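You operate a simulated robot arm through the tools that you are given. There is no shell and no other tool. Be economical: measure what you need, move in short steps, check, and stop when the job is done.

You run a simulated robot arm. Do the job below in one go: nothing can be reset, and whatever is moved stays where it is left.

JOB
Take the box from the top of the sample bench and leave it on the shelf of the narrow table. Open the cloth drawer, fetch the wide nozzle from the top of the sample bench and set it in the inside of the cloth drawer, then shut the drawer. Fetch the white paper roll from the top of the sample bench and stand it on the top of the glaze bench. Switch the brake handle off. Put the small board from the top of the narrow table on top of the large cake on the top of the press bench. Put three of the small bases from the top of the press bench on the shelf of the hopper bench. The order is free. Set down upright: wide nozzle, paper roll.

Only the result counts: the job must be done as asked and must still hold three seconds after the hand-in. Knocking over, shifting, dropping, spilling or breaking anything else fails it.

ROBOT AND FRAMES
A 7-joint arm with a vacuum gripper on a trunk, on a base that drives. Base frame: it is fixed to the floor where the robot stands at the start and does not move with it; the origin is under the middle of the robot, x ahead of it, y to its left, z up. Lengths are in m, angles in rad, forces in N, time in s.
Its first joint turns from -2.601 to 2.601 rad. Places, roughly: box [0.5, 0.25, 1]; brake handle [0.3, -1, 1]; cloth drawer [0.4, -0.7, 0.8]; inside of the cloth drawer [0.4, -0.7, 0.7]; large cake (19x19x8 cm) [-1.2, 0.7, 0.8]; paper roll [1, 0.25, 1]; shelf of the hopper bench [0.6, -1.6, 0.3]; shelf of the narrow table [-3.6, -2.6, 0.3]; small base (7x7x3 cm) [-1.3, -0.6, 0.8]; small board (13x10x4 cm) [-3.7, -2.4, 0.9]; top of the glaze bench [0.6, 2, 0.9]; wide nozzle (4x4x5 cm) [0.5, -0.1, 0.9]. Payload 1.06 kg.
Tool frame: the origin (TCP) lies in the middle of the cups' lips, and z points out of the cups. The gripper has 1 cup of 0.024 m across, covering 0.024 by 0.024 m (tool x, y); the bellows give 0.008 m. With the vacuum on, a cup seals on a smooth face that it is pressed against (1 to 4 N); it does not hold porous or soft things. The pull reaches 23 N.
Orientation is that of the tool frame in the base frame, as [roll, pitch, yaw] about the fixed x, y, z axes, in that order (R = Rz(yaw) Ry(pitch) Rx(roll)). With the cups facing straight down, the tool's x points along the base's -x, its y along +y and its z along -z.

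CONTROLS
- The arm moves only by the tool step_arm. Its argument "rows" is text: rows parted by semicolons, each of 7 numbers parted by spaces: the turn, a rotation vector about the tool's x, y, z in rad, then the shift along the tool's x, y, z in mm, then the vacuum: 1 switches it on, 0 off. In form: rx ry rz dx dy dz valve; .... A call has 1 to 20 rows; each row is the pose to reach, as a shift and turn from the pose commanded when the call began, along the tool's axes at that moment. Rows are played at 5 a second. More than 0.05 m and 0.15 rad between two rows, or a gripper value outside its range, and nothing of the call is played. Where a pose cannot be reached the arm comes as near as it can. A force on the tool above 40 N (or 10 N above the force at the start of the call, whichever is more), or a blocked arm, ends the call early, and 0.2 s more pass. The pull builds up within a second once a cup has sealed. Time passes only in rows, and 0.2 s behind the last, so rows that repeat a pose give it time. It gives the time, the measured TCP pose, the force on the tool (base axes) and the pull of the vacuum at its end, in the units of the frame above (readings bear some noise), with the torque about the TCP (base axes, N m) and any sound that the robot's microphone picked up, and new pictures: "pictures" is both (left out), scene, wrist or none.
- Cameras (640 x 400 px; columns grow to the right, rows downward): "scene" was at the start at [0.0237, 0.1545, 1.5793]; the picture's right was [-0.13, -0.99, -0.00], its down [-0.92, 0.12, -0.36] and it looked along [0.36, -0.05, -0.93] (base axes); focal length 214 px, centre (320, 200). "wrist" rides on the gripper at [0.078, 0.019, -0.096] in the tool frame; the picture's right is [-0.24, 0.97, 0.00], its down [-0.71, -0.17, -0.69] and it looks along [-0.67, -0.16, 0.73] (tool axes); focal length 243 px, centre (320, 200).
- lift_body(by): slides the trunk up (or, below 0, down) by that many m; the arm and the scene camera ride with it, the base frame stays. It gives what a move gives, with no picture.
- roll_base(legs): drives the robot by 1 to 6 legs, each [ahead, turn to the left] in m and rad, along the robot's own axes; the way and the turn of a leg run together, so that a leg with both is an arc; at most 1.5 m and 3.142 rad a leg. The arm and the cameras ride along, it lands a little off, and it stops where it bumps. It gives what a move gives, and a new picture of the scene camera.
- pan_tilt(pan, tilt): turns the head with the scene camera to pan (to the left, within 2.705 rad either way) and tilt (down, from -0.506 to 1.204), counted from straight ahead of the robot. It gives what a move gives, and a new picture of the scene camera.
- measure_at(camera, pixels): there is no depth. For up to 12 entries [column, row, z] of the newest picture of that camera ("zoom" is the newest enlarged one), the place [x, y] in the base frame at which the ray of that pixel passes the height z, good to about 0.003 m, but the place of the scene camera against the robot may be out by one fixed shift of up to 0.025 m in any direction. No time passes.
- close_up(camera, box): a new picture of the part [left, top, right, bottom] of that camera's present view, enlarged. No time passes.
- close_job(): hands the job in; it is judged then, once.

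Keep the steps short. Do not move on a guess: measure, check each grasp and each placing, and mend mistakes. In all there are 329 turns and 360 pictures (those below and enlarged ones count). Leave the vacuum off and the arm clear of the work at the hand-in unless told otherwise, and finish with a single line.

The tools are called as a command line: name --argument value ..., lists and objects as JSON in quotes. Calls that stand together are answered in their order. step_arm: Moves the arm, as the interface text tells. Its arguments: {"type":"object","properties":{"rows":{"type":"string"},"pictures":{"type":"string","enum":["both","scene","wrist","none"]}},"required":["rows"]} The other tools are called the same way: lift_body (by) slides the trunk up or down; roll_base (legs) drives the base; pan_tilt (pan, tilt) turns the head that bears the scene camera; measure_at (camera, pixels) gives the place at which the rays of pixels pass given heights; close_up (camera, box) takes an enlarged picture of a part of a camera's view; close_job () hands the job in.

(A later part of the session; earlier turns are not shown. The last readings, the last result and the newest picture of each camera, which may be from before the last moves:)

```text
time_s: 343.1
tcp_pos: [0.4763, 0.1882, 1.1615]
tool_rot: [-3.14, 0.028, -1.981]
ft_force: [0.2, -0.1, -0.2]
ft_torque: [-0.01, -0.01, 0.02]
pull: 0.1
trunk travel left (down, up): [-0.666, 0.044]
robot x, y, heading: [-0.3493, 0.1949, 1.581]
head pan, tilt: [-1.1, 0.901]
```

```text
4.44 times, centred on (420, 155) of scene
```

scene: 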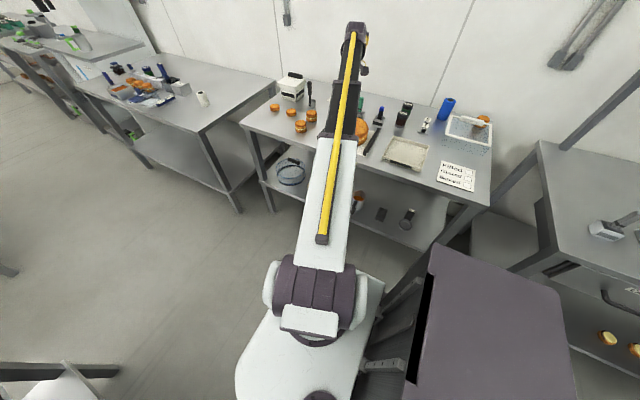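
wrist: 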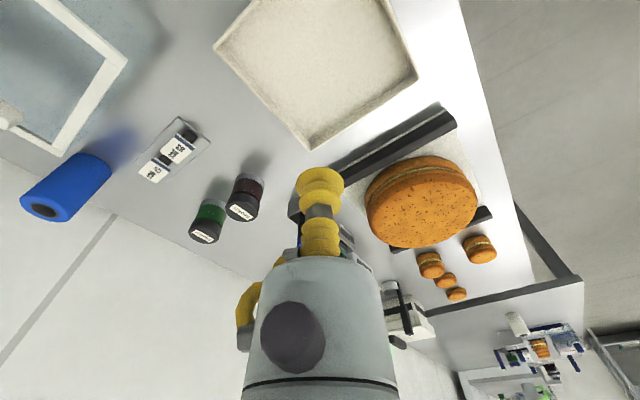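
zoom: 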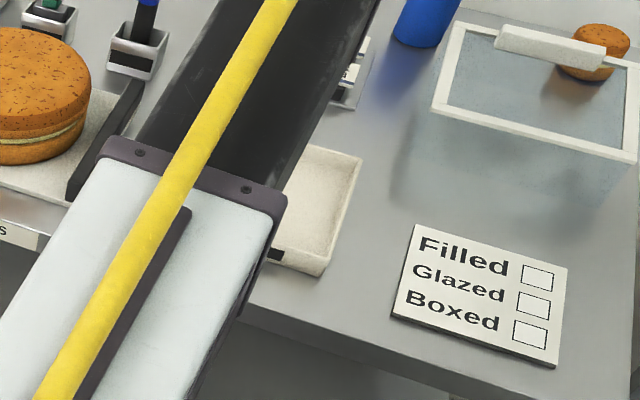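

measure_at --camera "wrist" --pixels '[[213, 42, 0.94], [307, 151, 0.94], [418, 78, 0.94], [310, 140, 0.905], [225, 42, 0.905], [408, 75, 0.905], [300, 30, 0.905]]'

```text
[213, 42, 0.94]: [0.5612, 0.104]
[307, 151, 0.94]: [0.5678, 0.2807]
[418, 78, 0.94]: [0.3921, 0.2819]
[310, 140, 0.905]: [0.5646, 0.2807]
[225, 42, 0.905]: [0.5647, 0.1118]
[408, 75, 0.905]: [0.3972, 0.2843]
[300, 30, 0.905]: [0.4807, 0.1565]
```

The box is ~17.5 cm square, centre (0.479, 0.193). I descend to its floor centre.

step_arm --rows "0 0 0 -6 -1 45 0; 0 0 0 -6 -1 90 0; 0 0 0 -6 -1 135 0; 0 0 0 -6 -1 180 0; 0 0 0 -6 -1 215 0; 0 0 0 -6 -1 233 1; 0 0 0 -6 -1 240 1" --pictures "wrist"

step_arm --rows "0 0 0 0 0 4 1; 0 0 0 0 0 8 1; 0 0 0 0 0 11 1; 0 0 0 0 0 11 1" --pictures "none"

```text
time_s: 344.7
tcp_pos: [0.4843, 0.2007, 0.9228]
tool_rot: [-3.141, 0.027, -1.982]
ft_force: [0.1, -0.7, 0.5]
ft_torque: [0.01, 0.02, 0.0]
pull: 0.0
trunk travel left (down, up): [-0.666, 0.044]
robot x, y, heading: [-0.3521, 0.195, 1.583]
head pan, tilt: [-1.1, 0.901]
```

wrist: 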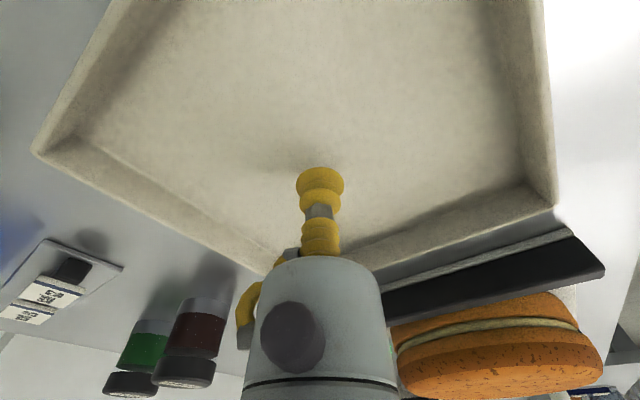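

```text
time_s: 345.7
tcp_pos: [0.4834, 0.2013, 0.9116]
tool_rot: [3.142, 0.029, -1.981]
ft_force: [0.6, -0.6, 0.0]
ft_torque: [0.01, 0.01, 0.03]
pull: 0.0
trunk travel left (down, up): [-0.666, 0.044]
robot x, y, heading: [-0.3503, 0.1905, 1.58]
head pan, tilt: [-1.1, 0.901]
```

step_arm --rows "0 0 0 9 0 2 1; 0 0 0 9 0 5 1; 0 0 0 9 0 8 1; 0 0 0 9 0 10 1; 0 0 0 9 0 10 1" --pictures "none"

```text
time_s: 346.9
tcp_pos: [0.4791, 0.1938, 0.9032]
tool_rot: [-3.139, 0.029, -1.982]
ft_force: [6.6, 1.7, 17.3]
ft_torque: [-0.19, 0.07, 0.07]
pull: 23.2
trunk travel left (down, up): [-0.666, 0.044]
robot x, y, heading: [-0.3468, 0.1958, 1.587]
head pan, tilt: [-1.1, 0.901]
```

The box is held (23 N). I lift it straight up.

step_arm --rows "0 0 0 0 0 -10 1; 0 0 0 0 0 -45 1; 0 0 0 0 0 -90 1; 0 0 0 0 0 -135 1; 0 0 0 0 0 -180 1; 0 0 0 0 0 -225 1; 0 0 0 0 0 -265 1" --pictures "wrist"

```text
time_s: 348.5
tcp_pos: [0.4763, 0.1865, 1.1677]
tool_rot: [3.14, 0.027, -1.981]
ft_force: [0.8, -0.4, -1.1]
ft_torque: [-0.01, -0.02, -0.01]
pull: 22.5
trunk travel left (down, up): [-0.666, 0.044]
robot x, y, heading: [-0.351, 0.1935, 1.586]
head pan, tilt: [-1.1, 0.901]
```

wrist: 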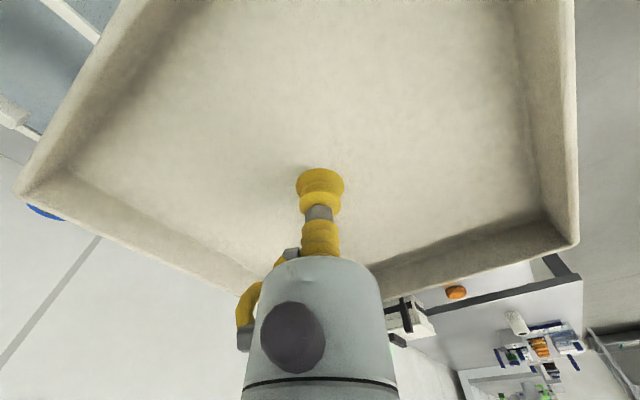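

Box is firmly held. I draw the arm in toward the robot's front-right.

step_arm --rows "0 0 0 -15 44 0 1; 0 0 0 -30 87 0 1; 0 0 0 -44 131 0 1; 0 0 0 -59 174 0 1; 0 0 0 -74 218 0 1; 0 0 0 -89 262 0 1; 0 0 0 -103 305 0 1; 0 0 0 -118 349 0 1; 0 0 0 -133 392 0 1; 0 0 0 -148 436 0 1; 0 0 0 -163 480 0 1; 0 0 0 -177 523 0 1; 0 0 0 -192 567 0 1; 0 0 0 -207 610 0 1; 0 0 0 -222 654 0 1; 0 0 0 -236 697 0 1; 0 0 0 -251 741 0 1" --pictures "none"

pan_tilt --pan 2.5 --tilt 0.5

```text
time_s: 352.1
tcp_pos: [-0.103, 0.7119, 1.1755]
tool_rot: [-3.142, 0.029, -1.98]
ft_force: [0.1, -0.8, -1.2]
ft_torque: [-0.03, 0.01, -0.02]
pull: 23.0
trunk travel left (down, up): [-0.666, 0.044]
robot x, y, heading: [-0.3512, 0.1952, 1.585]
head pan, tilt: [-1.1, 0.901]
```

```text
time_s: 355.1
tcp_pos: [-0.1012, 0.7128, 1.1739]
tool_rot: [-3.141, 0.028, -1.983]
ft_force: [-0.2, 0.5, -1.0]
ft_torque: [0.0, 0.0, -0.01]
pull: 23.2
trunk travel left (down, up): [-0.666, 0.044]
robot x, y, heading: [-0.3521, 0.1916, 1.582]
head pan, tilt: [2.499, 0.499]
```

scene: 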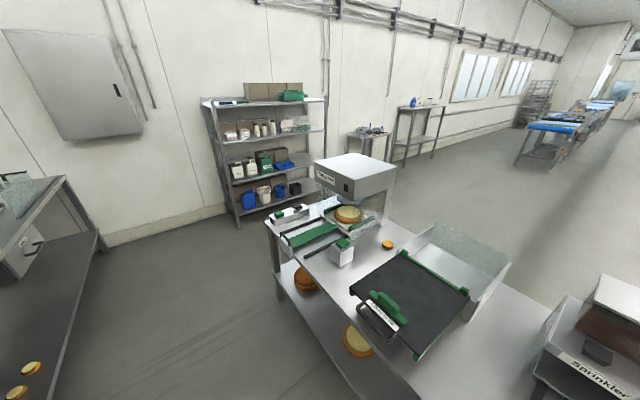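

measure_at --camera "scene" --pixels '[[238, 228, 0.0], [205, 190, 0.0], [326, 185, 0.0], [279, 299, 0.0], [368, 133, 0.9], [415, 108, 0.9], [405, 165, 0.0], [100, 250, 0.0], [348, 133, 0.85], [388, 133, 0.85], [300, 330, 0.0]]'

close_up --camera "scene" --box '[320, 80, 480, 200]'

```text
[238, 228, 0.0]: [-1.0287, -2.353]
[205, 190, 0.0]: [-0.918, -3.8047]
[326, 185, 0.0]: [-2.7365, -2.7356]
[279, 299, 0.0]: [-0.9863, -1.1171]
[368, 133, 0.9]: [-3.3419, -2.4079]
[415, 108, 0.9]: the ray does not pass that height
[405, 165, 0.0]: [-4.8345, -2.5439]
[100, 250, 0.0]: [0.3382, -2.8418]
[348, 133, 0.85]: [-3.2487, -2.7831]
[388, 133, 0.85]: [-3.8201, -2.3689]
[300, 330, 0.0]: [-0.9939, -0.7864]
```

```text
3.33 times, centred on (400, 140) of scene
```

zoom: 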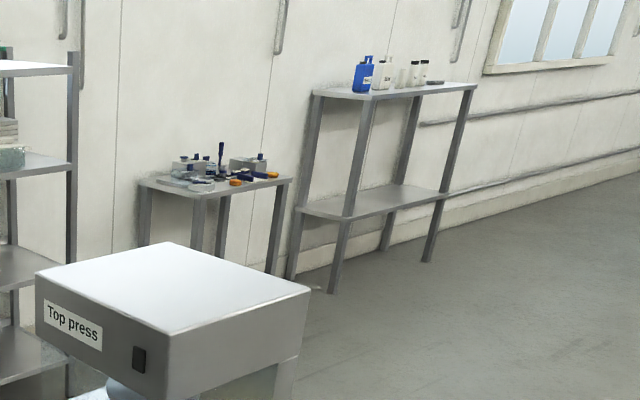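

The first small table (370,135) at about (−3.4, −2.5) is the narrow table. Route: turn right 180°, down the aisle to y≈−1.75, then west in front of the rack. I start with the turn and the first straight.

roll_base --legs '[[0, -1.575], [0, -1.575]]'

roll_base --legs '[[1.0, 0], [0.93, 0]]'

```text
time_s: 363.1
tcp_pos: [-0.5969, -0.3258, 1.1745]
tool_rot: [-3.141, 0.027, 1.161]
ft_force: [0.2, 0.1, -0.3]
ft_torque: [0.01, 0.02, -0.02]
pull: 22.5
trunk travel left (down, up): [-0.666, 0.044]
robot x, y, heading: [-0.3502, 0.1924, -1.558]
head pan, tilt: [2.499, 0.499]
```

scene: 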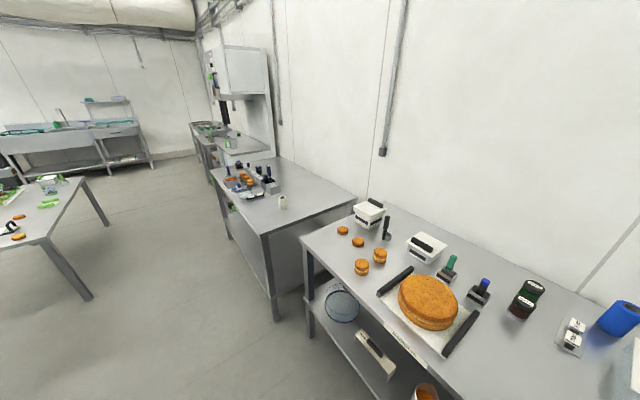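

```text
time_s: 372.8
tcp_pos: [-0.5767, -2.2581, 1.1746]
tool_rot: [-3.141, 0.029, 1.163]
ft_force: [-0.2, -0.4, -0.4]
ft_torque: [-0.02, -0.02, 0.0]
pull: 22.8
trunk travel left (down, up): [-0.666, 0.044]
robot x, y, heading: [-0.3298, -1.7366, -1.552]
head pan, tilt: [2.499, 0.499]
```

scene: 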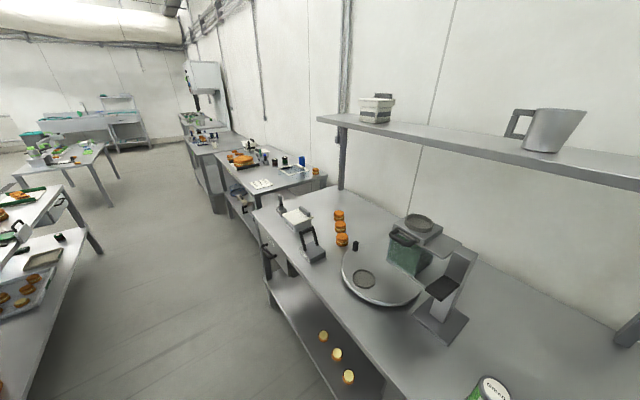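

All good. I turn right to face −x and drive west, looking ahead.

roll_base --legs '[[0, -1.59]]'

pan_tilt --pan 0.3 --tilt 0.5

```text
time_s: 377.1
tcp_pos: [-0.8384, -1.4672, 1.1735]
tool_rot: [3.141, 0.029, -0.456]
ft_force: [0.0, -0.2, -1.8]
ft_torque: [0.01, -0.02, -0.02]
pull: 23.3
trunk travel left (down, up): [-0.666, 0.044]
robot x, y, heading: [-0.3306, -1.7413, 3.107]
head pan, tilt: [2.499, 0.499]
```

scene: 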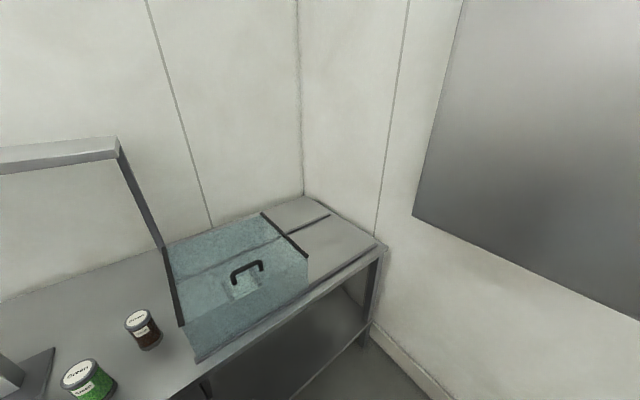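

```text
time_s: 379.2
tcp_pos: [-0.8385, -1.4685, 1.1737]
tool_rot: [-3.141, 0.028, -0.454]
ft_force: [-0.3, 0.6, -1.0]
ft_torque: [0.01, -0.05, -0.01]
pull: 23.3
trunk travel left (down, up): [-0.666, 0.044]
robot x, y, heading: [-0.3281, -1.7406, 3.113]
head pan, tilt: [0.3, 0.499]
```

scene: 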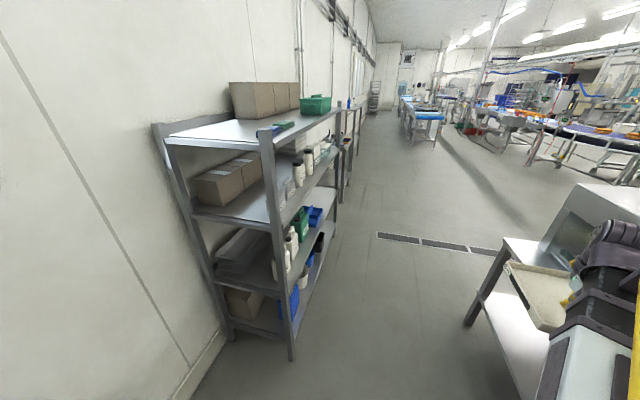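

Path is clear. I trim the heading and drive 1.5 m, then look.

roll_base --legs '[[0, 0.05], [1.5, 0]]'

pan_tilt --pan 0.5 --tilt 0.6

```text
time_s: 387.0
tcp_pos: [-2.3352, -1.5128, 1.1744]
tool_rot: [-3.141, 0.028, -0.413]
ft_force: [-0.3, -0.1, -1.3]
ft_torque: [0.02, 0.03, 0.02]
pull: 23.0
trunk travel left (down, up): [-0.666, 0.044]
robot x, y, heading: [-1.8163, -1.7621, -3.128]
head pan, tilt: [0.3, 0.499]
```

scene: 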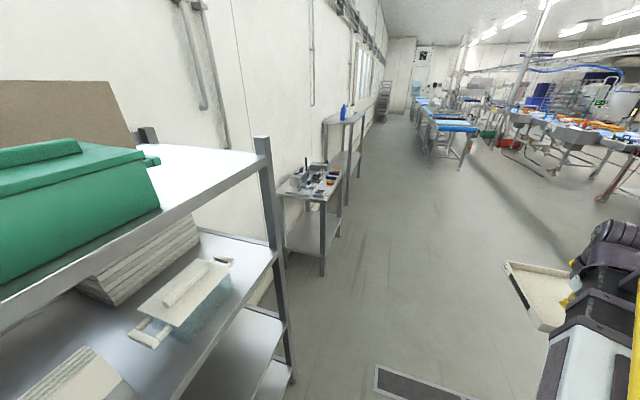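

```text
time_s: 387.7
tcp_pos: [-2.3363, -1.5132, 1.1742]
tool_rot: [3.14, 0.027, -0.412]
ft_force: [0.2, 0.0, -1.1]
ft_torque: [-0.01, -0.01, 0.04]
pull: 22.7
trunk travel left (down, up): [-0.666, 0.044]
robot x, y, heading: [-1.8196, -1.7586, -3.133]
head pan, tilt: [0.499, 0.6]
```

scene: 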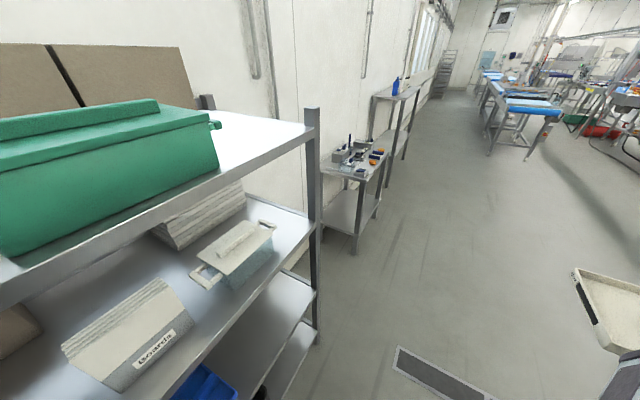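

measure_at --camera "scene" --pixels '[[355, 254, 0.0], [378, 216, 0.0], [357, 178, 0.85], [386, 152, 0.85], [322, 175, 0.85], [345, 225, 0.3], [370, 200, 0.3]]'

close_up --camera "scene" --box '[300, 110, 420, 260]'

```text
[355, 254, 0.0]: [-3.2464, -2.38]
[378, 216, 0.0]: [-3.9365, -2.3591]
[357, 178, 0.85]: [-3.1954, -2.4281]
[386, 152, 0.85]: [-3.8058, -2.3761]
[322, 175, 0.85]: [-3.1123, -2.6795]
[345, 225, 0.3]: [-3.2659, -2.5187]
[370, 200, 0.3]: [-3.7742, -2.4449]
```

```text
2.67 times, centred on (360, 185) of scene
```

zoom: 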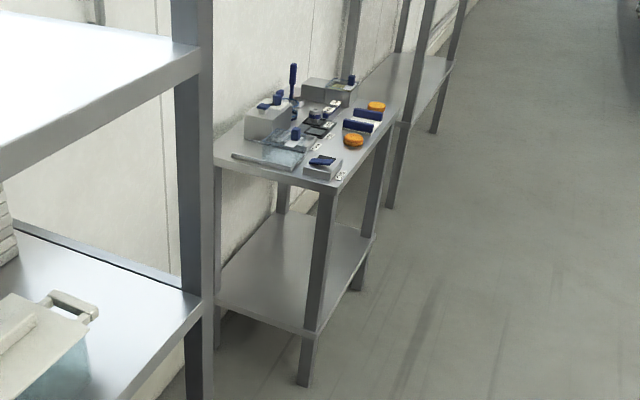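

The table spans x −3.2…−3.87, y −2.4…−2.75, with an empty shelf. I drive 1.68 m more and look at it.

roll_base --legs '[[1.0, 0], [0.68, 0]]'

pan_tilt --pan 1.5 --tilt 0.9

close_up --camera "scene" --box '[180, 60, 460, 260]'

```text
time_s: 396.2
tcp_pos: [-4.015, -1.5286, 1.1755]
tool_rot: [-3.141, 0.027, -0.418]
ft_force: [0.2, -0.6, -0.6]
ft_torque: [0.01, 0.02, -0.02]
pull: 22.9
trunk travel left (down, up): [-0.666, 0.044]
robot x, y, heading: [-3.5002, -1.7762, -3.133]
head pan, tilt: [0.499, 0.6]
```

scene: 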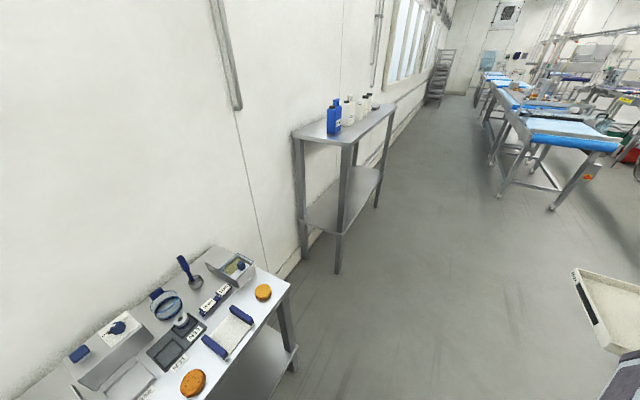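

```text
time_s: 397.5
tcp_pos: [-4.0148, -1.528, 1.174]
tool_rot: [-3.141, 0.027, -0.416]
ft_force: [-0.7, -0.5, -1.5]
ft_torque: [-0.02, 0.0, 0.01]
pull: 23.0
trunk travel left (down, up): [-0.666, 0.044]
robot x, y, heading: [-3.4948, -1.7794, -3.142]
head pan, tilt: [1.499, 0.901]
```

scene: 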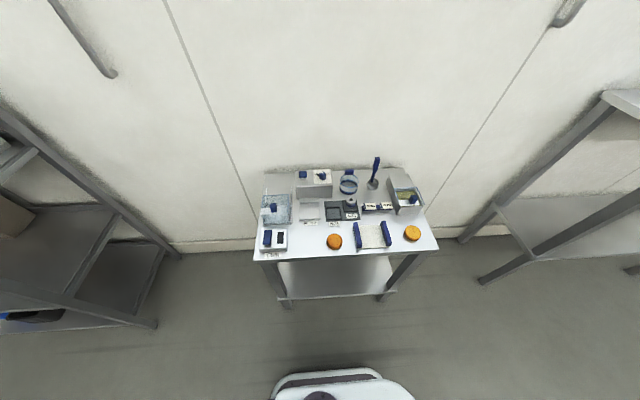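

```text
2.00 times, centred on (320, 160) of scene
```

zoom: 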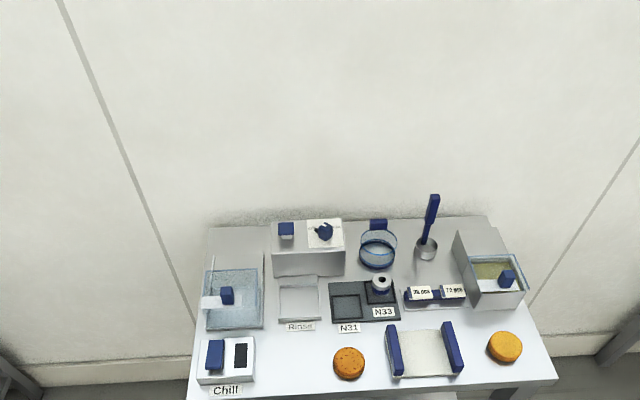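

measure_at --camera "scene" --pixels '[[256, 262, 0.85], [437, 249, 0.85], [372, 236, 0.86], [372, 236, 0.9], [285, 298, 0.3], [395, 291, 0.3], [285, 298, 0.35], [282, 262, 0.3], [385, 256, 0.3], [385, 256, 0.35], [288, 305, 0.0], [384, 298, 0.0]]'

close_up --camera "scene" --box '[240, 160, 450, 320]'

```text
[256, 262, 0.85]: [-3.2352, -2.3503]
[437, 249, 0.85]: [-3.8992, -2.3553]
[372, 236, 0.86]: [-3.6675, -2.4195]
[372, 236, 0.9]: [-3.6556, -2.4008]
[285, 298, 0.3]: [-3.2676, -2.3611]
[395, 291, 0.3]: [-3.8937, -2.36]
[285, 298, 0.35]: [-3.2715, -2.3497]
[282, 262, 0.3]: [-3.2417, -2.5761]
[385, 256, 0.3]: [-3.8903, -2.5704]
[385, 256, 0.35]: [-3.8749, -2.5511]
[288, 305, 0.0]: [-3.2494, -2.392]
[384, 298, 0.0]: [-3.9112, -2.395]
```

```text
2.50 times, centred on (345, 240) of scene
```

zoom: 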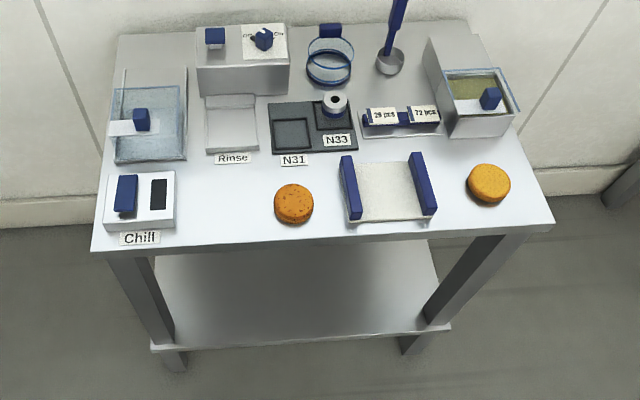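

The shelf (z≈0.3) spans x −3.25…−3.89 with front at y≈−2.36. I lower the trunk, then bring the box round in front of the table.

lift_body --by -0.3

lift_body --by -0.3

step_arm --rows "0 0 0 8 46 0 1; 0 0 0 16 91 0 1; 0 0 0 25 137 0 1; 0 0 0 33 182 0 1; 0 0 0 41 228 0 1; 0 0 0 50 273 0 1; 0 0 0 79 300 15 1; 0 0 0 109 326 31 1; 0 0 0 139 353 46 1; 0 0 0 168 380 62 1; 0 0 0 198 406 77 1; 0 0 0 228 433 93 1; 0 0 0 257 460 108 1; 0 0 0 287 486 124 1; 0 0 0 317 513 139 1; 0 0 0 346 540 155 1; 0 0 0 376 567 170 1" --pictures "both"

```text
time_s: 400.5
tcp_pos: [-4.0143, -1.5287, 0.8742]
tool_rot: [3.141, 0.027, -0.417]
ft_force: [0.1, -0.5, -0.8]
ft_torque: [0.0, -0.04, -0.01]
pull: 22.8
trunk travel left (down, up): [-0.366, 0.344]
robot x, y, heading: [-3.4971, -1.7797, -3.136]
head pan, tilt: [1.499, 0.901]
```

```text
time_s: 403.5
tcp_pos: [-4.0137, -1.5286, 0.5744]
tool_rot: [-3.141, 0.027, -0.417]
ft_force: [0.4, 0.4, -1.2]
ft_torque: [0.02, 0.02, 0.03]
pull: 22.7
trunk travel left (down, up): [-0.066, 0.644]
robot x, y, heading: [-3.4955, -1.7775, -3.14]
head pan, tilt: [1.499, 0.901]
```

```text
time_s: 407.1
tcp_pos: [-3.905, -2.1991, 0.3931]
tool_rot: [-3.141, 0.029, -0.417]
ft_force: [-0.1, 0.7, -0.7]
ft_torque: [-0.01, 0.0, -0.01]
pull: 23.0
trunk travel left (down, up): [-0.066, 0.644]
robot x, y, heading: [-3.4972, -1.7776, -3.136]
head pan, tilt: [1.499, 0.901]
```

scene: 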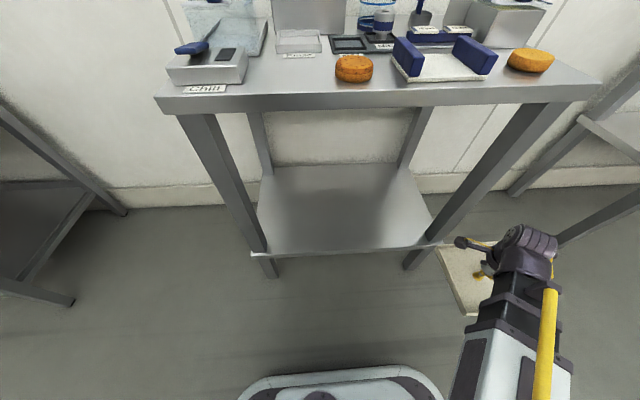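
wrist: 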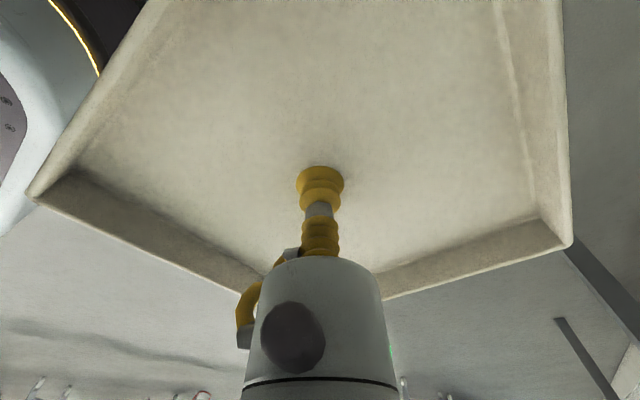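

measure_at --camera "scene" --pixels '[[252, 253, 0.3], [430, 246, 0.3], [252, 253, 0.33], [430, 246, 0.33], [265, 175, 0.3], [405, 165, 0.3], [270, 275, 0.0], [408, 267, 0.0]]'

```text
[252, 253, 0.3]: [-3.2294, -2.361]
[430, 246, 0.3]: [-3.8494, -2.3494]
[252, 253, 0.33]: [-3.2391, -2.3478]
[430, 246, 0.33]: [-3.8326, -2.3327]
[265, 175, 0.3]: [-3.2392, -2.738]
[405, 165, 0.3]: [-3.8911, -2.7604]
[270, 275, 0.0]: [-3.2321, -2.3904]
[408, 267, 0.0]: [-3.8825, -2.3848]
```

The shelf height 0.30 is consistent in both views. I bring the box to the middle and slide it in over the shelf, about 3.5 cm above it.

step_arm --rows "0 0 0 43 -5 4 1; 0 0 0 87 -11 9 1; 0 0 0 130 -16 13 1; 0 0 0 174 -22 18 1; 0 0 0 217 -27 22 1; 0 0 0 260 -32 26 1; 0 0 0 304 -38 31 1; 0 0 0 347 -43 35 1; 0 0 0 362 -8 37 1; 0 0 0 378 27 40 1; 0 0 0 393 62 43 1; 0 0 0 409 97 45 1; 0 0 0 424 132 48 1; 0 0 0 440 167 50 1" --pictures "both"

```text
time_s: 410.1
tcp_pos: [-3.5705, -2.5287, 0.3327]
tool_rot: [-3.14, 0.028, -0.417]
ft_force: [-0.3, -0.6, -1.3]
ft_torque: [0.01, -0.03, 0.02]
pull: 22.7
trunk travel left (down, up): [-0.066, 0.644]
robot x, y, heading: [-3.4981, -1.7811, -3.136]
head pan, tilt: [1.499, 0.901]
```

scene: 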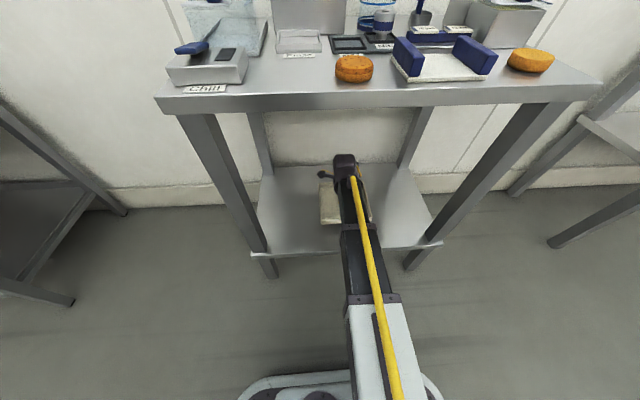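
wrist: 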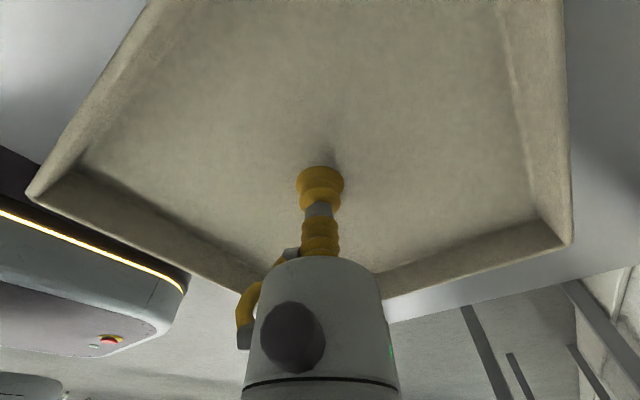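

The box is over the shelf. I lower to contact.

step_arm --rows "0 0 0 0 0 8 1; 0 0 0 0 0 14 1; 0 0 0 0 0 20 1; 0 0 0 0 0 25 1" --pictures "none"

step_arm --rows "0 0 0 0 0 4 1; 0 0 0 0 0 8 1; 0 0 0 0 0 8 1" --pictures "none"

```text
time_s: 411.1
tcp_pos: [-3.5716, -2.5279, 0.3068]
tool_rot: [3.141, 0.026, -0.416]
ft_force: [-0.3, -0.8, -0.7]
ft_torque: [-0.04, -0.01, 0.01]
pull: 22.5
trunk travel left (down, up): [-0.066, 0.644]
robot x, y, heading: [-3.4976, -1.7818, -3.135]
head pan, tilt: [1.499, 0.901]
```

```text
time_s: 411.9
tcp_pos: [-3.5719, -2.5269, 0.2987]
tool_rot: [-3.141, 0.029, -0.418]
ft_force: [0.4, -0.2, -0.5]
ft_torque: [0.0, 0.0, 0.01]
pull: 22.3
trunk travel left (down, up): [-0.066, 0.644]
robot x, y, heading: [-3.498, -1.7763, -3.13]
head pan, tilt: [1.499, 0.901]
```

step_arm --rows "0 0 0 0 0 4 1; 0 0 0 0 0 8 1; 0 0 0 0 0 8 1" --pictures "none"

step_arm --rows "0 0 0 0 0 4 1; 0 0 0 0 0 7 1; 0 0 0 0 0 7 1" --pictures "none"

```text
time_s: 412.7
tcp_pos: [-3.5719, -2.526, 0.2897]
tool_rot: [-3.141, 0.029, -0.418]
ft_force: [-0.1, 0.5, -0.8]
ft_torque: [0.05, 0.0, 0.0]
pull: 22.7
trunk travel left (down, up): [-0.066, 0.644]
robot x, y, heading: [-3.4985, -1.7798, -3.136]
head pan, tilt: [1.499, 0.901]
```

```text
time_s: 413.5
tcp_pos: [-3.5705, -2.5267, 0.2832]
tool_rot: [3.141, 0.029, -0.417]
ft_force: [-0.2, 0.8, 8.4]
ft_torque: [-0.06, -0.08, -0.02]
pull: 22.7
trunk travel left (down, up): [-0.066, 0.644]
robot x, y, heading: [-3.4959, -1.7782, -3.136]
head pan, tilt: [1.499, 0.901]
```

Contact. I settle 3 mm more, release, rise and withdraw toward the robot.

step_arm --rows "0 0 0 0 0 3 1; 0 0 0 0 0 1 0; 0 0 0 0 0 0 0; 0 0 0 0 0 0 0; 0 0 0 0 0 -6 0; 0 0 0 0 0 -25 0; 0 0 0 0 0 -60 0; 0 0 0 0 0 -90 0; 0 0 0 -15 -35 -95 0; 0 0 0 -31 -70 -95 0; 0 0 0 -46 -105 -95 0; 0 0 0 -62 -140 -95 0; 0 0 0 -77 -175 -95 0; 0 0 0 -93 -210 -95 0" --pictures "both"

```text
time_s: 416.5
tcp_pos: [-3.5714, -2.2973, 0.3807]
tool_rot: [-3.141, 0.028, -0.416]
ft_force: [-0.1, -0.4, -0.3]
ft_torque: [-0.01, 0.0, 0.02]
pull: 0.1
trunk travel left (down, up): [-0.066, 0.644]
robot x, y, heading: [-3.4978, -1.7802, -3.129]
head pan, tilt: [1.499, 0.901]
```

scene: 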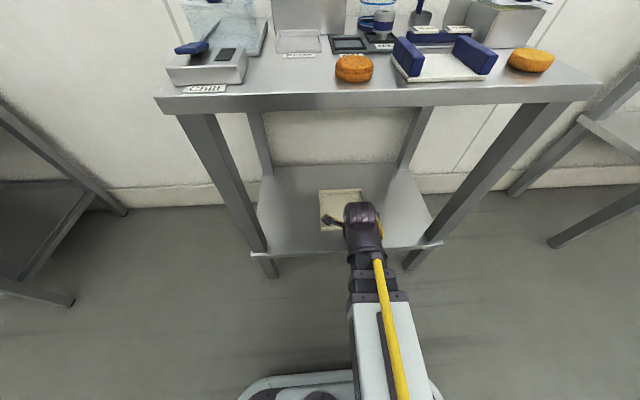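
wrist: 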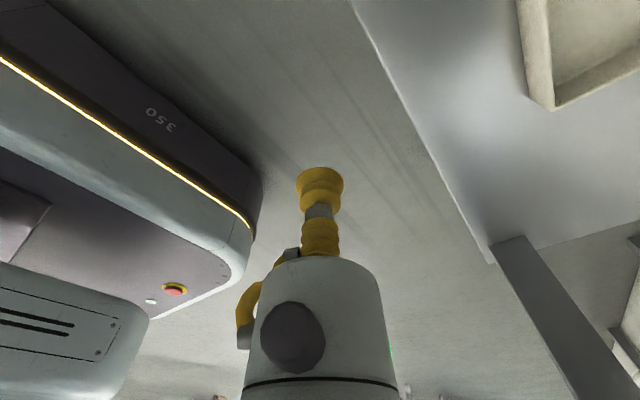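

The box rests flat on the shelf. I move the arm aside from the table before raising the trunk.

step_arm --rows "0 0 0 -43 6 0 0; 0 0 0 -85 11 0 0; 0 0 0 -128 17 0 0; 0 0 0 -171 22 0 0; 0 0 0 -213 28 0 0; 0 0 0 -256 33 0 0; 0 0 0 -299 39 0 0; 0 0 0 -341 45 0 0" --pictures "none"

lift_body --by 0.3

lift_body --by 0.3

```text
time_s: 418.3
tcp_pos: [-3.9011, -2.2014, 0.3911]
tool_rot: [3.141, 0.028, -0.419]
ft_force: [-0.6, -0.2, 0.5]
ft_torque: [-0.01, 0.0, 0.02]
pull: 0.1
trunk travel left (down, up): [-0.066, 0.644]
robot x, y, heading: [-3.5034, -1.7774, -3.136]
head pan, tilt: [1.499, 0.901]
```

```text
time_s: 421.3
tcp_pos: [-3.9006, -2.2001, 0.6912]
tool_rot: [-3.141, 0.028, -0.417]
ft_force: [0.4, 0.4, 0.6]
ft_torque: [-0.01, 0.02, -0.01]
pull: 0.1
trunk travel left (down, up): [-0.366, 0.344]
robot x, y, heading: [-3.4923, -1.7773, -3.132]
head pan, tilt: [1.499, 0.901]
```

```text
time_s: 424.3
tcp_pos: [-3.9002, -2.2015, 0.9897]
tool_rot: [3.141, 0.026, -0.417]
ft_force: [-0.1, -0.1, 0.4]
ft_torque: [-0.02, 0.0, 0.0]
pull: 0.0
trunk travel left (down, up): [-0.666, 0.044]
robot x, y, heading: [-3.5009, -1.7795, -3.133]
head pan, tilt: [1.499, 0.901]
```

I go over to the small board (white plate with blue bars) and look from above.

step_arm --rows "0 0.013 0 0 0 -45 0; 0 0.027 0 0 0 -90 0; 0 0.027 0 42 14 -110 0; 0 0.027 0 84 28 -110 0; 0 0.027 0 126 42 -110 0; 0 0.027 0 169 57 -110 0; 0 0.027 0 211 71 -110 0; 0 0.027 0 253 85 -110 0; 0 0.027 0 280 94 -110 0" --pictures "wrist"

close_up --camera "wrist" --box '[220, 0, 460, 160]'

```text
time_s: 426.3
tcp_pos: [-3.6793, -2.4049, 1.0924]
tool_rot: [-3.14, 0.0, -0.418]
ft_force: [-0.5, 0.1, 0.2]
ft_torque: [0.0, 0.03, -0.01]
pull: 0.1
trunk travel left (down, up): [-0.666, 0.044]
robot x, y, heading: [-3.4985, -1.7779, -3.137]
head pan, tilt: [1.499, 0.901]
```

wrist: 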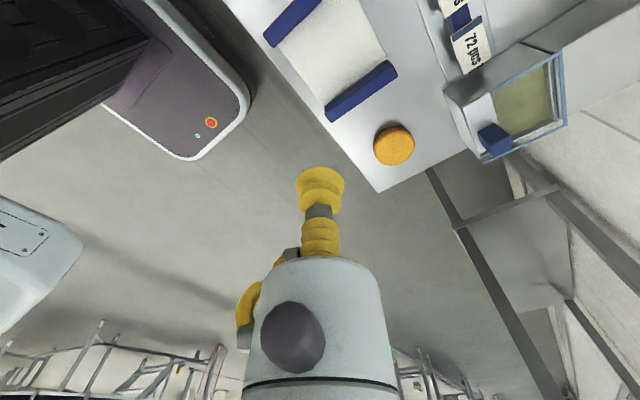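

```text
2.50 times, centred on (340, 80) of wrist
```

zoom: 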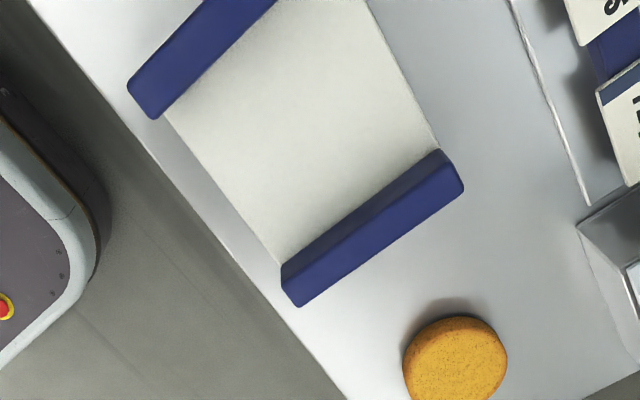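

measure_at --camera "wrist" --pixels '[[278, 46, 0.86], [324, 106, 0.86], [388, 62, 0.86], [278, 46, 0.82], [324, 106, 0.82], [388, 62, 0.82], [395, 145, 0.87], [378, 191, 0.85], [378, 191, 0.81]]'

measure_at --camera "scene" --pixels '[[354, 68, 0.85], [528, 60, 0.87], [597, 94, 0.85], [597, 94, 0.81]]'

```text
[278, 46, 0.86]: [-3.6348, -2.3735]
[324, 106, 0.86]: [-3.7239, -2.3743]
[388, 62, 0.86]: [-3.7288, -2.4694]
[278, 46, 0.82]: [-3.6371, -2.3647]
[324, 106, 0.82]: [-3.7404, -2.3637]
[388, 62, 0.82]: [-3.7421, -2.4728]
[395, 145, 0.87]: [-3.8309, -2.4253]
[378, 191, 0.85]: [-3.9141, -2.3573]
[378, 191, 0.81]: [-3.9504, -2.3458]
```

```text
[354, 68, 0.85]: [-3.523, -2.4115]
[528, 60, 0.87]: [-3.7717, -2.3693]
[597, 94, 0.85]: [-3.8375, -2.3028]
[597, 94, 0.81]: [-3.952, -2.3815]
```

The plate's centre is about (−3.683, −2.421), top z≈0.85. I descend there.

step_arm --rows "0 0 0 3 16 40 0; 0 0 0 3 16 85 0; 0 0 0 3 16 130 0; 0 0 0 3 16 170 0; 0 0 0 3 16 200 0; 0 0 0 3 16 218 1" --pictures "wrist"

```text
time_s: 427.7
tcp_pos: [-3.6837, -2.4169, 0.8743]
tool_rot: [-3.142, 0.0, -0.417]
ft_force: [-0.7, -0.5, -0.4]
ft_torque: [0.02, 0.0, -0.01]
pull: 0.1
trunk travel left (down, up): [-0.666, 0.044]
robot x, y, heading: [-3.4933, -1.7757, -3.135]
head pan, tilt: [1.499, 0.901]
```

wrist: 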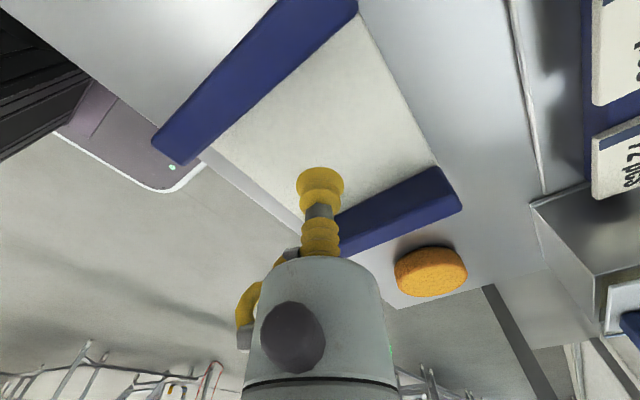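

measure_at --camera "wrist" --pixels '[[212, 145, 0.845], [440, 165, 0.845], [358, 14, 0.845], [320, 158, 0.845], [320, 158, 0.85]]'

```text
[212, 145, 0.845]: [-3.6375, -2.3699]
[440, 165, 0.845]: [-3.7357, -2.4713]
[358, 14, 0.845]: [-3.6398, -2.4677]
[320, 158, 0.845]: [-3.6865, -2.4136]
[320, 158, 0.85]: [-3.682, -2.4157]
```

Centre confirmed at (−3.686, −2.420). I press down to seal.

step_arm --rows "0 0 0 0 4 8 1; 0 0 0 0 4 15 1; 0 0 0 0 4 20 1; 0 0 0 0 4 24 1; 0 0 0 0 4 24 1" --pictures "none"

step_arm --rows "0 0 0 0 0 2 1; 0 0 0 0 0 4 1; 0 0 0 0 0 4 1; 0 0 0 0 0 4 1" --pictures "none"

```text
time_s: 428.9
tcp_pos: [-3.685, -2.4217, 0.8496]
tool_rot: [3.14, 0.001, -0.416]
ft_force: [0.7, 1.6, 0.2]
ft_torque: [0.0, 0.0, 0.0]
pull: 23.3
trunk travel left (down, up): [-0.666, 0.044]
robot x, y, heading: [-3.4966, -1.7817, -3.134]
head pan, tilt: [1.499, 0.901]
```

```text
time_s: 429.9
tcp_pos: [-3.6838, -2.4215, 0.8461]
tool_rot: [3.14, 0.001, -0.418]
ft_force: [-0.9, -4.5, 12.7]
ft_torque: [0.06, -0.03, -0.01]
pull: 22.7
trunk travel left (down, up): [-0.666, 0.044]
robot x, y, heading: [-3.4996, -1.7808, -3.139]
head pan, tilt: [1.499, 0.901]
```

Sealed. I lift the board straight up and check.

step_arm --rows "0 0 0 0 0 -8 1; 0 0 0 0 0 -40 1; 0 0 0 0 0 -85 1; 0 0 0 0 0 -130 1; 0 0 0 0 0 -175 1; 0 0 0 0 0 -220 1; 0 0 0 0 0 -265 1; 0 0 0 0 0 -290 1" --pictures "both"

```text
time_s: 431.7
tcp_pos: [-3.6853, -2.4203, 1.1371]
tool_rot: [-3.141, 0.0, -0.417]
ft_force: [0.0, 0.4, -0.5]
ft_torque: [-0.01, 0.04, 0.01]
pull: 22.6
trunk travel left (down, up): [-0.666, 0.044]
robot x, y, heading: [-3.4962, -1.7797, -3.134]
head pan, tilt: [1.499, 0.901]
```

scene: 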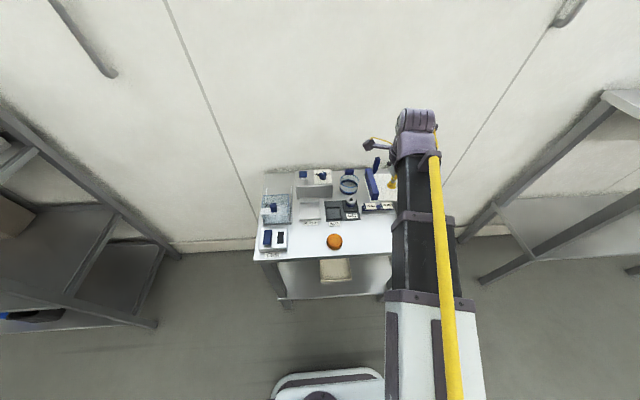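
wrist: 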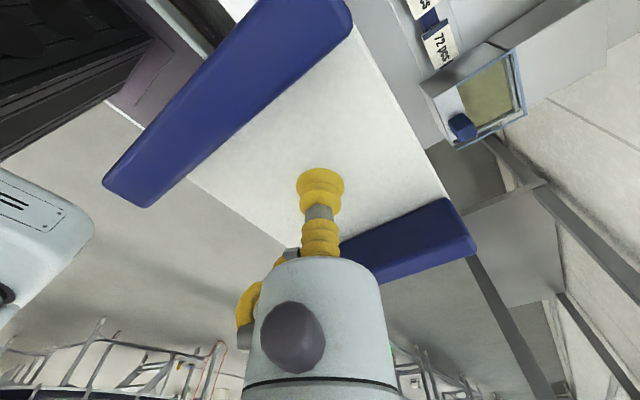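

The board is held, and the box sits on the shelf below. I bring the arm to the robot's front.

step_arm --rows "0 0 0 -45 -10 0 1; 0 0 0 -90 -20 0 1; 0 0 0 -135 -31 0 1; 0 0 0 -180 -41 0 1; 0 0 0 -224 -51 0 1; 0 0 0 -269 -61 0 1; 0 0 0 -314 -72 0 1; 0 0 0 -359 -82 0 1; 0 0 0 -385 -119 0 1; 0 0 0 -411 -156 0 1; 0 0 0 -437 -193 0 1; 0 0 0 -463 -230 0 1; 0 0 0 -489 -267 0 1; 0 0 0 -516 -304 0 1; 0 0 0 -542 -342 0 1; 0 0 0 -568 -379 0 1; 0 0 0 -594 -416 0 1" --pictures "none"

```text
time_s: 435.3
tcp_pos: [-4.0579, -1.8004, 1.1354]
tool_rot: [-3.141, 0.0, -0.416]
ft_force: [0.3, -0.1, -0.5]
ft_torque: [-0.03, -0.04, 0.01]
pull: 22.7
trunk travel left (down, up): [-0.666, 0.044]
robot x, y, heading: [-3.4961, -1.7781, -3.136]
head pan, tilt: [1.499, 0.901]
```

I reverse east along the same line.

roll_base --legs '[[-1.5, 0], [-1.5, 0], [-0.15, 0]]'

```text
time_s: 450.8
tcp_pos: [-0.8994, -1.7798, 1.1372]
tool_rot: [3.141, 0.0, -0.418]
ft_force: [-0.6, 0.3, -0.8]
ft_torque: [0.05, 0.01, -0.05]
pull: 22.5
trunk travel left (down, up): [-0.666, 0.044]
robot x, y, heading: [-0.3369, -1.7598, -3.136]
head pan, tilt: [1.499, 0.901]
```

scene: 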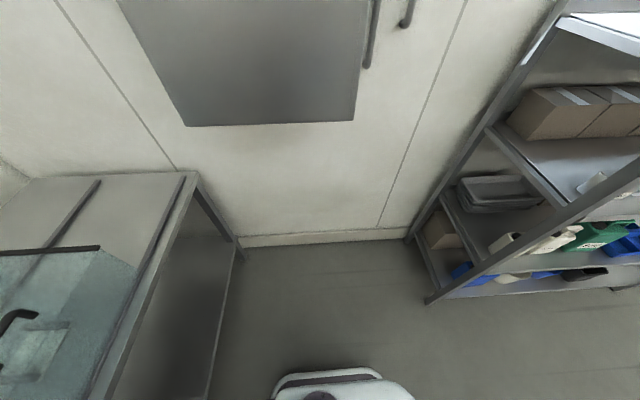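

I turn right to face +y and drive up the aisle to y≈0.6.

roll_base --legs '[[0, -1.571], [1.2, 0], [1.15, 0]]'

pan_tilt --pan 1.4 --tilt 0.9

close_up --camera "scene" --box '[200, 60, 520, 260]'

```text
time_s: 466.1
tcp_pos: [-0.3967, 1.1503, 1.1365]
tool_rot: [3.141, 0.0, -1.984]
ft_force: [0.4, -0.8, 0.1]
ft_torque: [-0.02, 0.02, -0.01]
pull: 22.8
trunk travel left (down, up): [-0.666, 0.044]
robot x, y, heading: [-0.3725, 0.5889, 1.582]
head pan, tilt: [1.499, 0.901]
```

scene: 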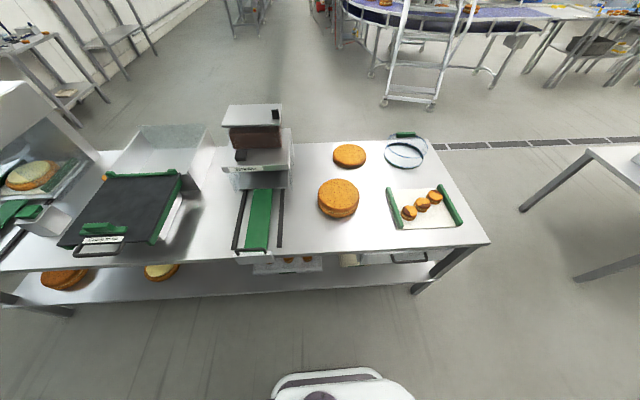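

```text
time_s: 466.8
tcp_pos: [-0.3968, 1.1497, 1.1361]
tool_rot: [-3.141, 0.001, -1.984]
ft_force: [-1.2, 0.2, -0.7]
ft_torque: [0.0, -0.02, -0.01]
pull: 23.0
trunk travel left (down, up): [-0.666, 0.044]
robot x, y, heading: [-0.3728, 0.5907, 1.58]
head pan, tilt: [1.4, 0.901]
```

scene: 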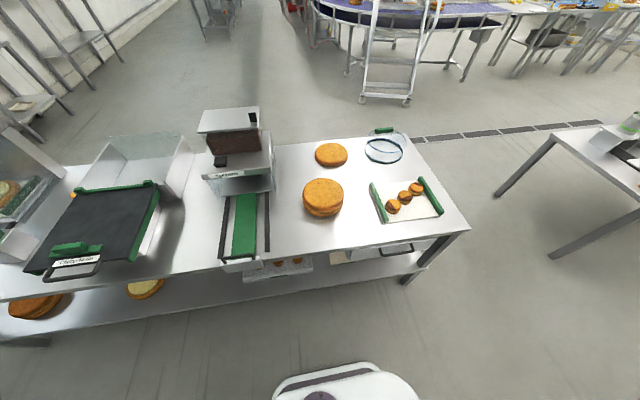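

```text
2.00 times, centred on (360, 160) of scene
```

zoom: 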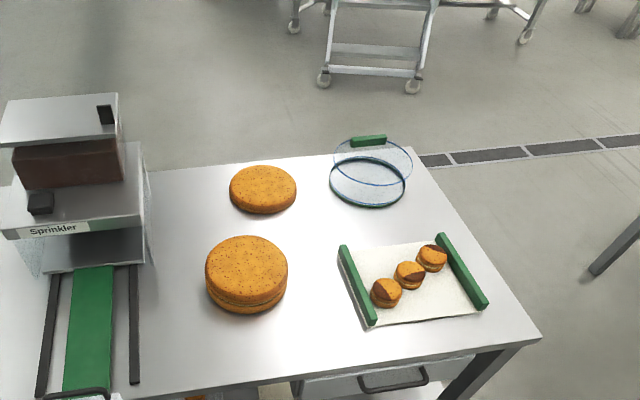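

measure_at --camera "scene" --pixels '[[323, 191, 0.87], [303, 195, 0.87], [343, 192, 0.87], [323, 203, 0.83], [331, 153, 0.83], [275, 185, 0.9]]'

step_arm --rows "0 0 0 35 31 0 1; 0 0 0 70 62 0 1; 0 0 0 105 93 0 1; 0 0 0 140 124 0 1; 0 0 0 175 155 0 1; 0 0 0 210 186 0 1; 0 0 0 245 217 0 1; 0 0 0 280 248 0 1; 0 0 0 310 285 0 1; 0 0 0 325 330 0 1; 0 0 0 340 375 0 1; 0 0 0 355 420 0 1" --pictures "none"

```text
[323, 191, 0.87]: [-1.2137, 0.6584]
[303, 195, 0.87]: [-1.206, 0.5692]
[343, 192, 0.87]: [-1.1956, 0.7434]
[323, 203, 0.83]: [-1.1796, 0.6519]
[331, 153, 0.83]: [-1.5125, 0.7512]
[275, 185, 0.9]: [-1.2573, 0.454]
```

```text
time_s: 469.4
tcp_pos: [-0.9248, 0.9931, 1.136]
tool_rot: [-3.141, 0.0, -1.984]
ft_force: [0.3, -0.1, -0.5]
ft_torque: [-0.01, 0.0, 0.0]
pull: 22.8
trunk travel left (down, up): [-0.666, 0.044]
robot x, y, heading: [-0.3733, 0.5865, 1.579]
head pan, tilt: [1.4, 0.901]
```

The cake's centre is about (−1.21, 0.657). I move the board over it.

step_arm --rows "0 0 0 42 12 0 1; 0 0 0 84 24 0 1; 0 0 0 127 36 0 1; 0 0 0 169 48 0 1; 0 0 0 211 60 0 1; 0 0 0 253 72 0 1; 0 0 0 295 85 0 1; 0 0 0 338 97 0 1; 0 0 0 380 109 0 1; 0 0 0 422 121 0 1" --pictures "both"

```text
time_s: 471.6
tcp_pos: [-1.2049, 0.6552, 1.1379]
tool_rot: [-3.142, 0.0, -1.983]
ft_force: [0.7, 0.3, -0.2]
ft_torque: [0.02, 0.0, 0.01]
pull: 22.9
trunk travel left (down, up): [-0.666, 0.044]
robot x, y, heading: [-0.3718, 0.5891, 1.576]
head pan, tilt: [1.4, 0.901]
```

scene: 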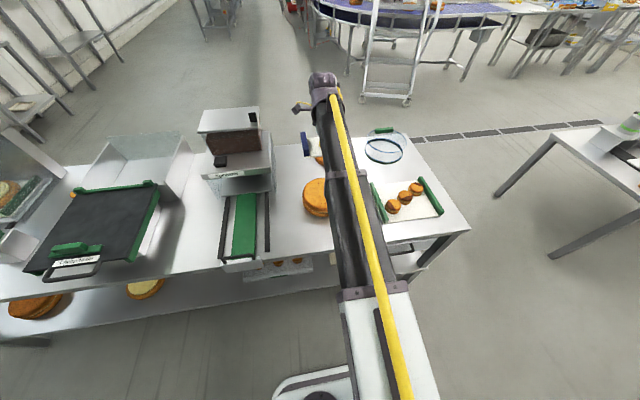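
wrist: 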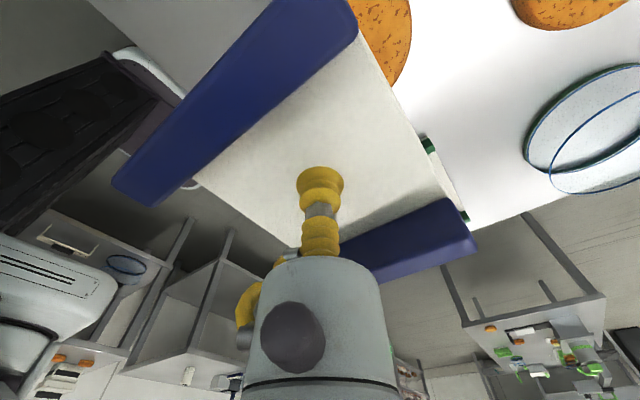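

measure_at --camera "wrist" --pixels '[[412, 30, 0.87], [404, 65, 0.87], [391, 88, 0.87], [405, 3, 0.87], [412, 30, 0.84], [391, 88, 0.84]]'

close_up --camera "wrist" --box '[330, 0, 450, 110]'

```text
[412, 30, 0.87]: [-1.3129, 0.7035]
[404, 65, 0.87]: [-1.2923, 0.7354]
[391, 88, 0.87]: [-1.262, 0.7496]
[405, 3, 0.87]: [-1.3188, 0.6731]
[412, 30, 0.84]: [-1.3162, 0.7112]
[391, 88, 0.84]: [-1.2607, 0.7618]
```

```text
3.64 times, centred on (390, 55) of wrist
```

zoom: 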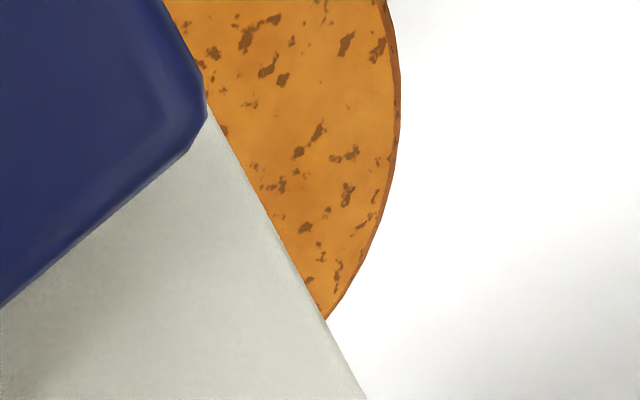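

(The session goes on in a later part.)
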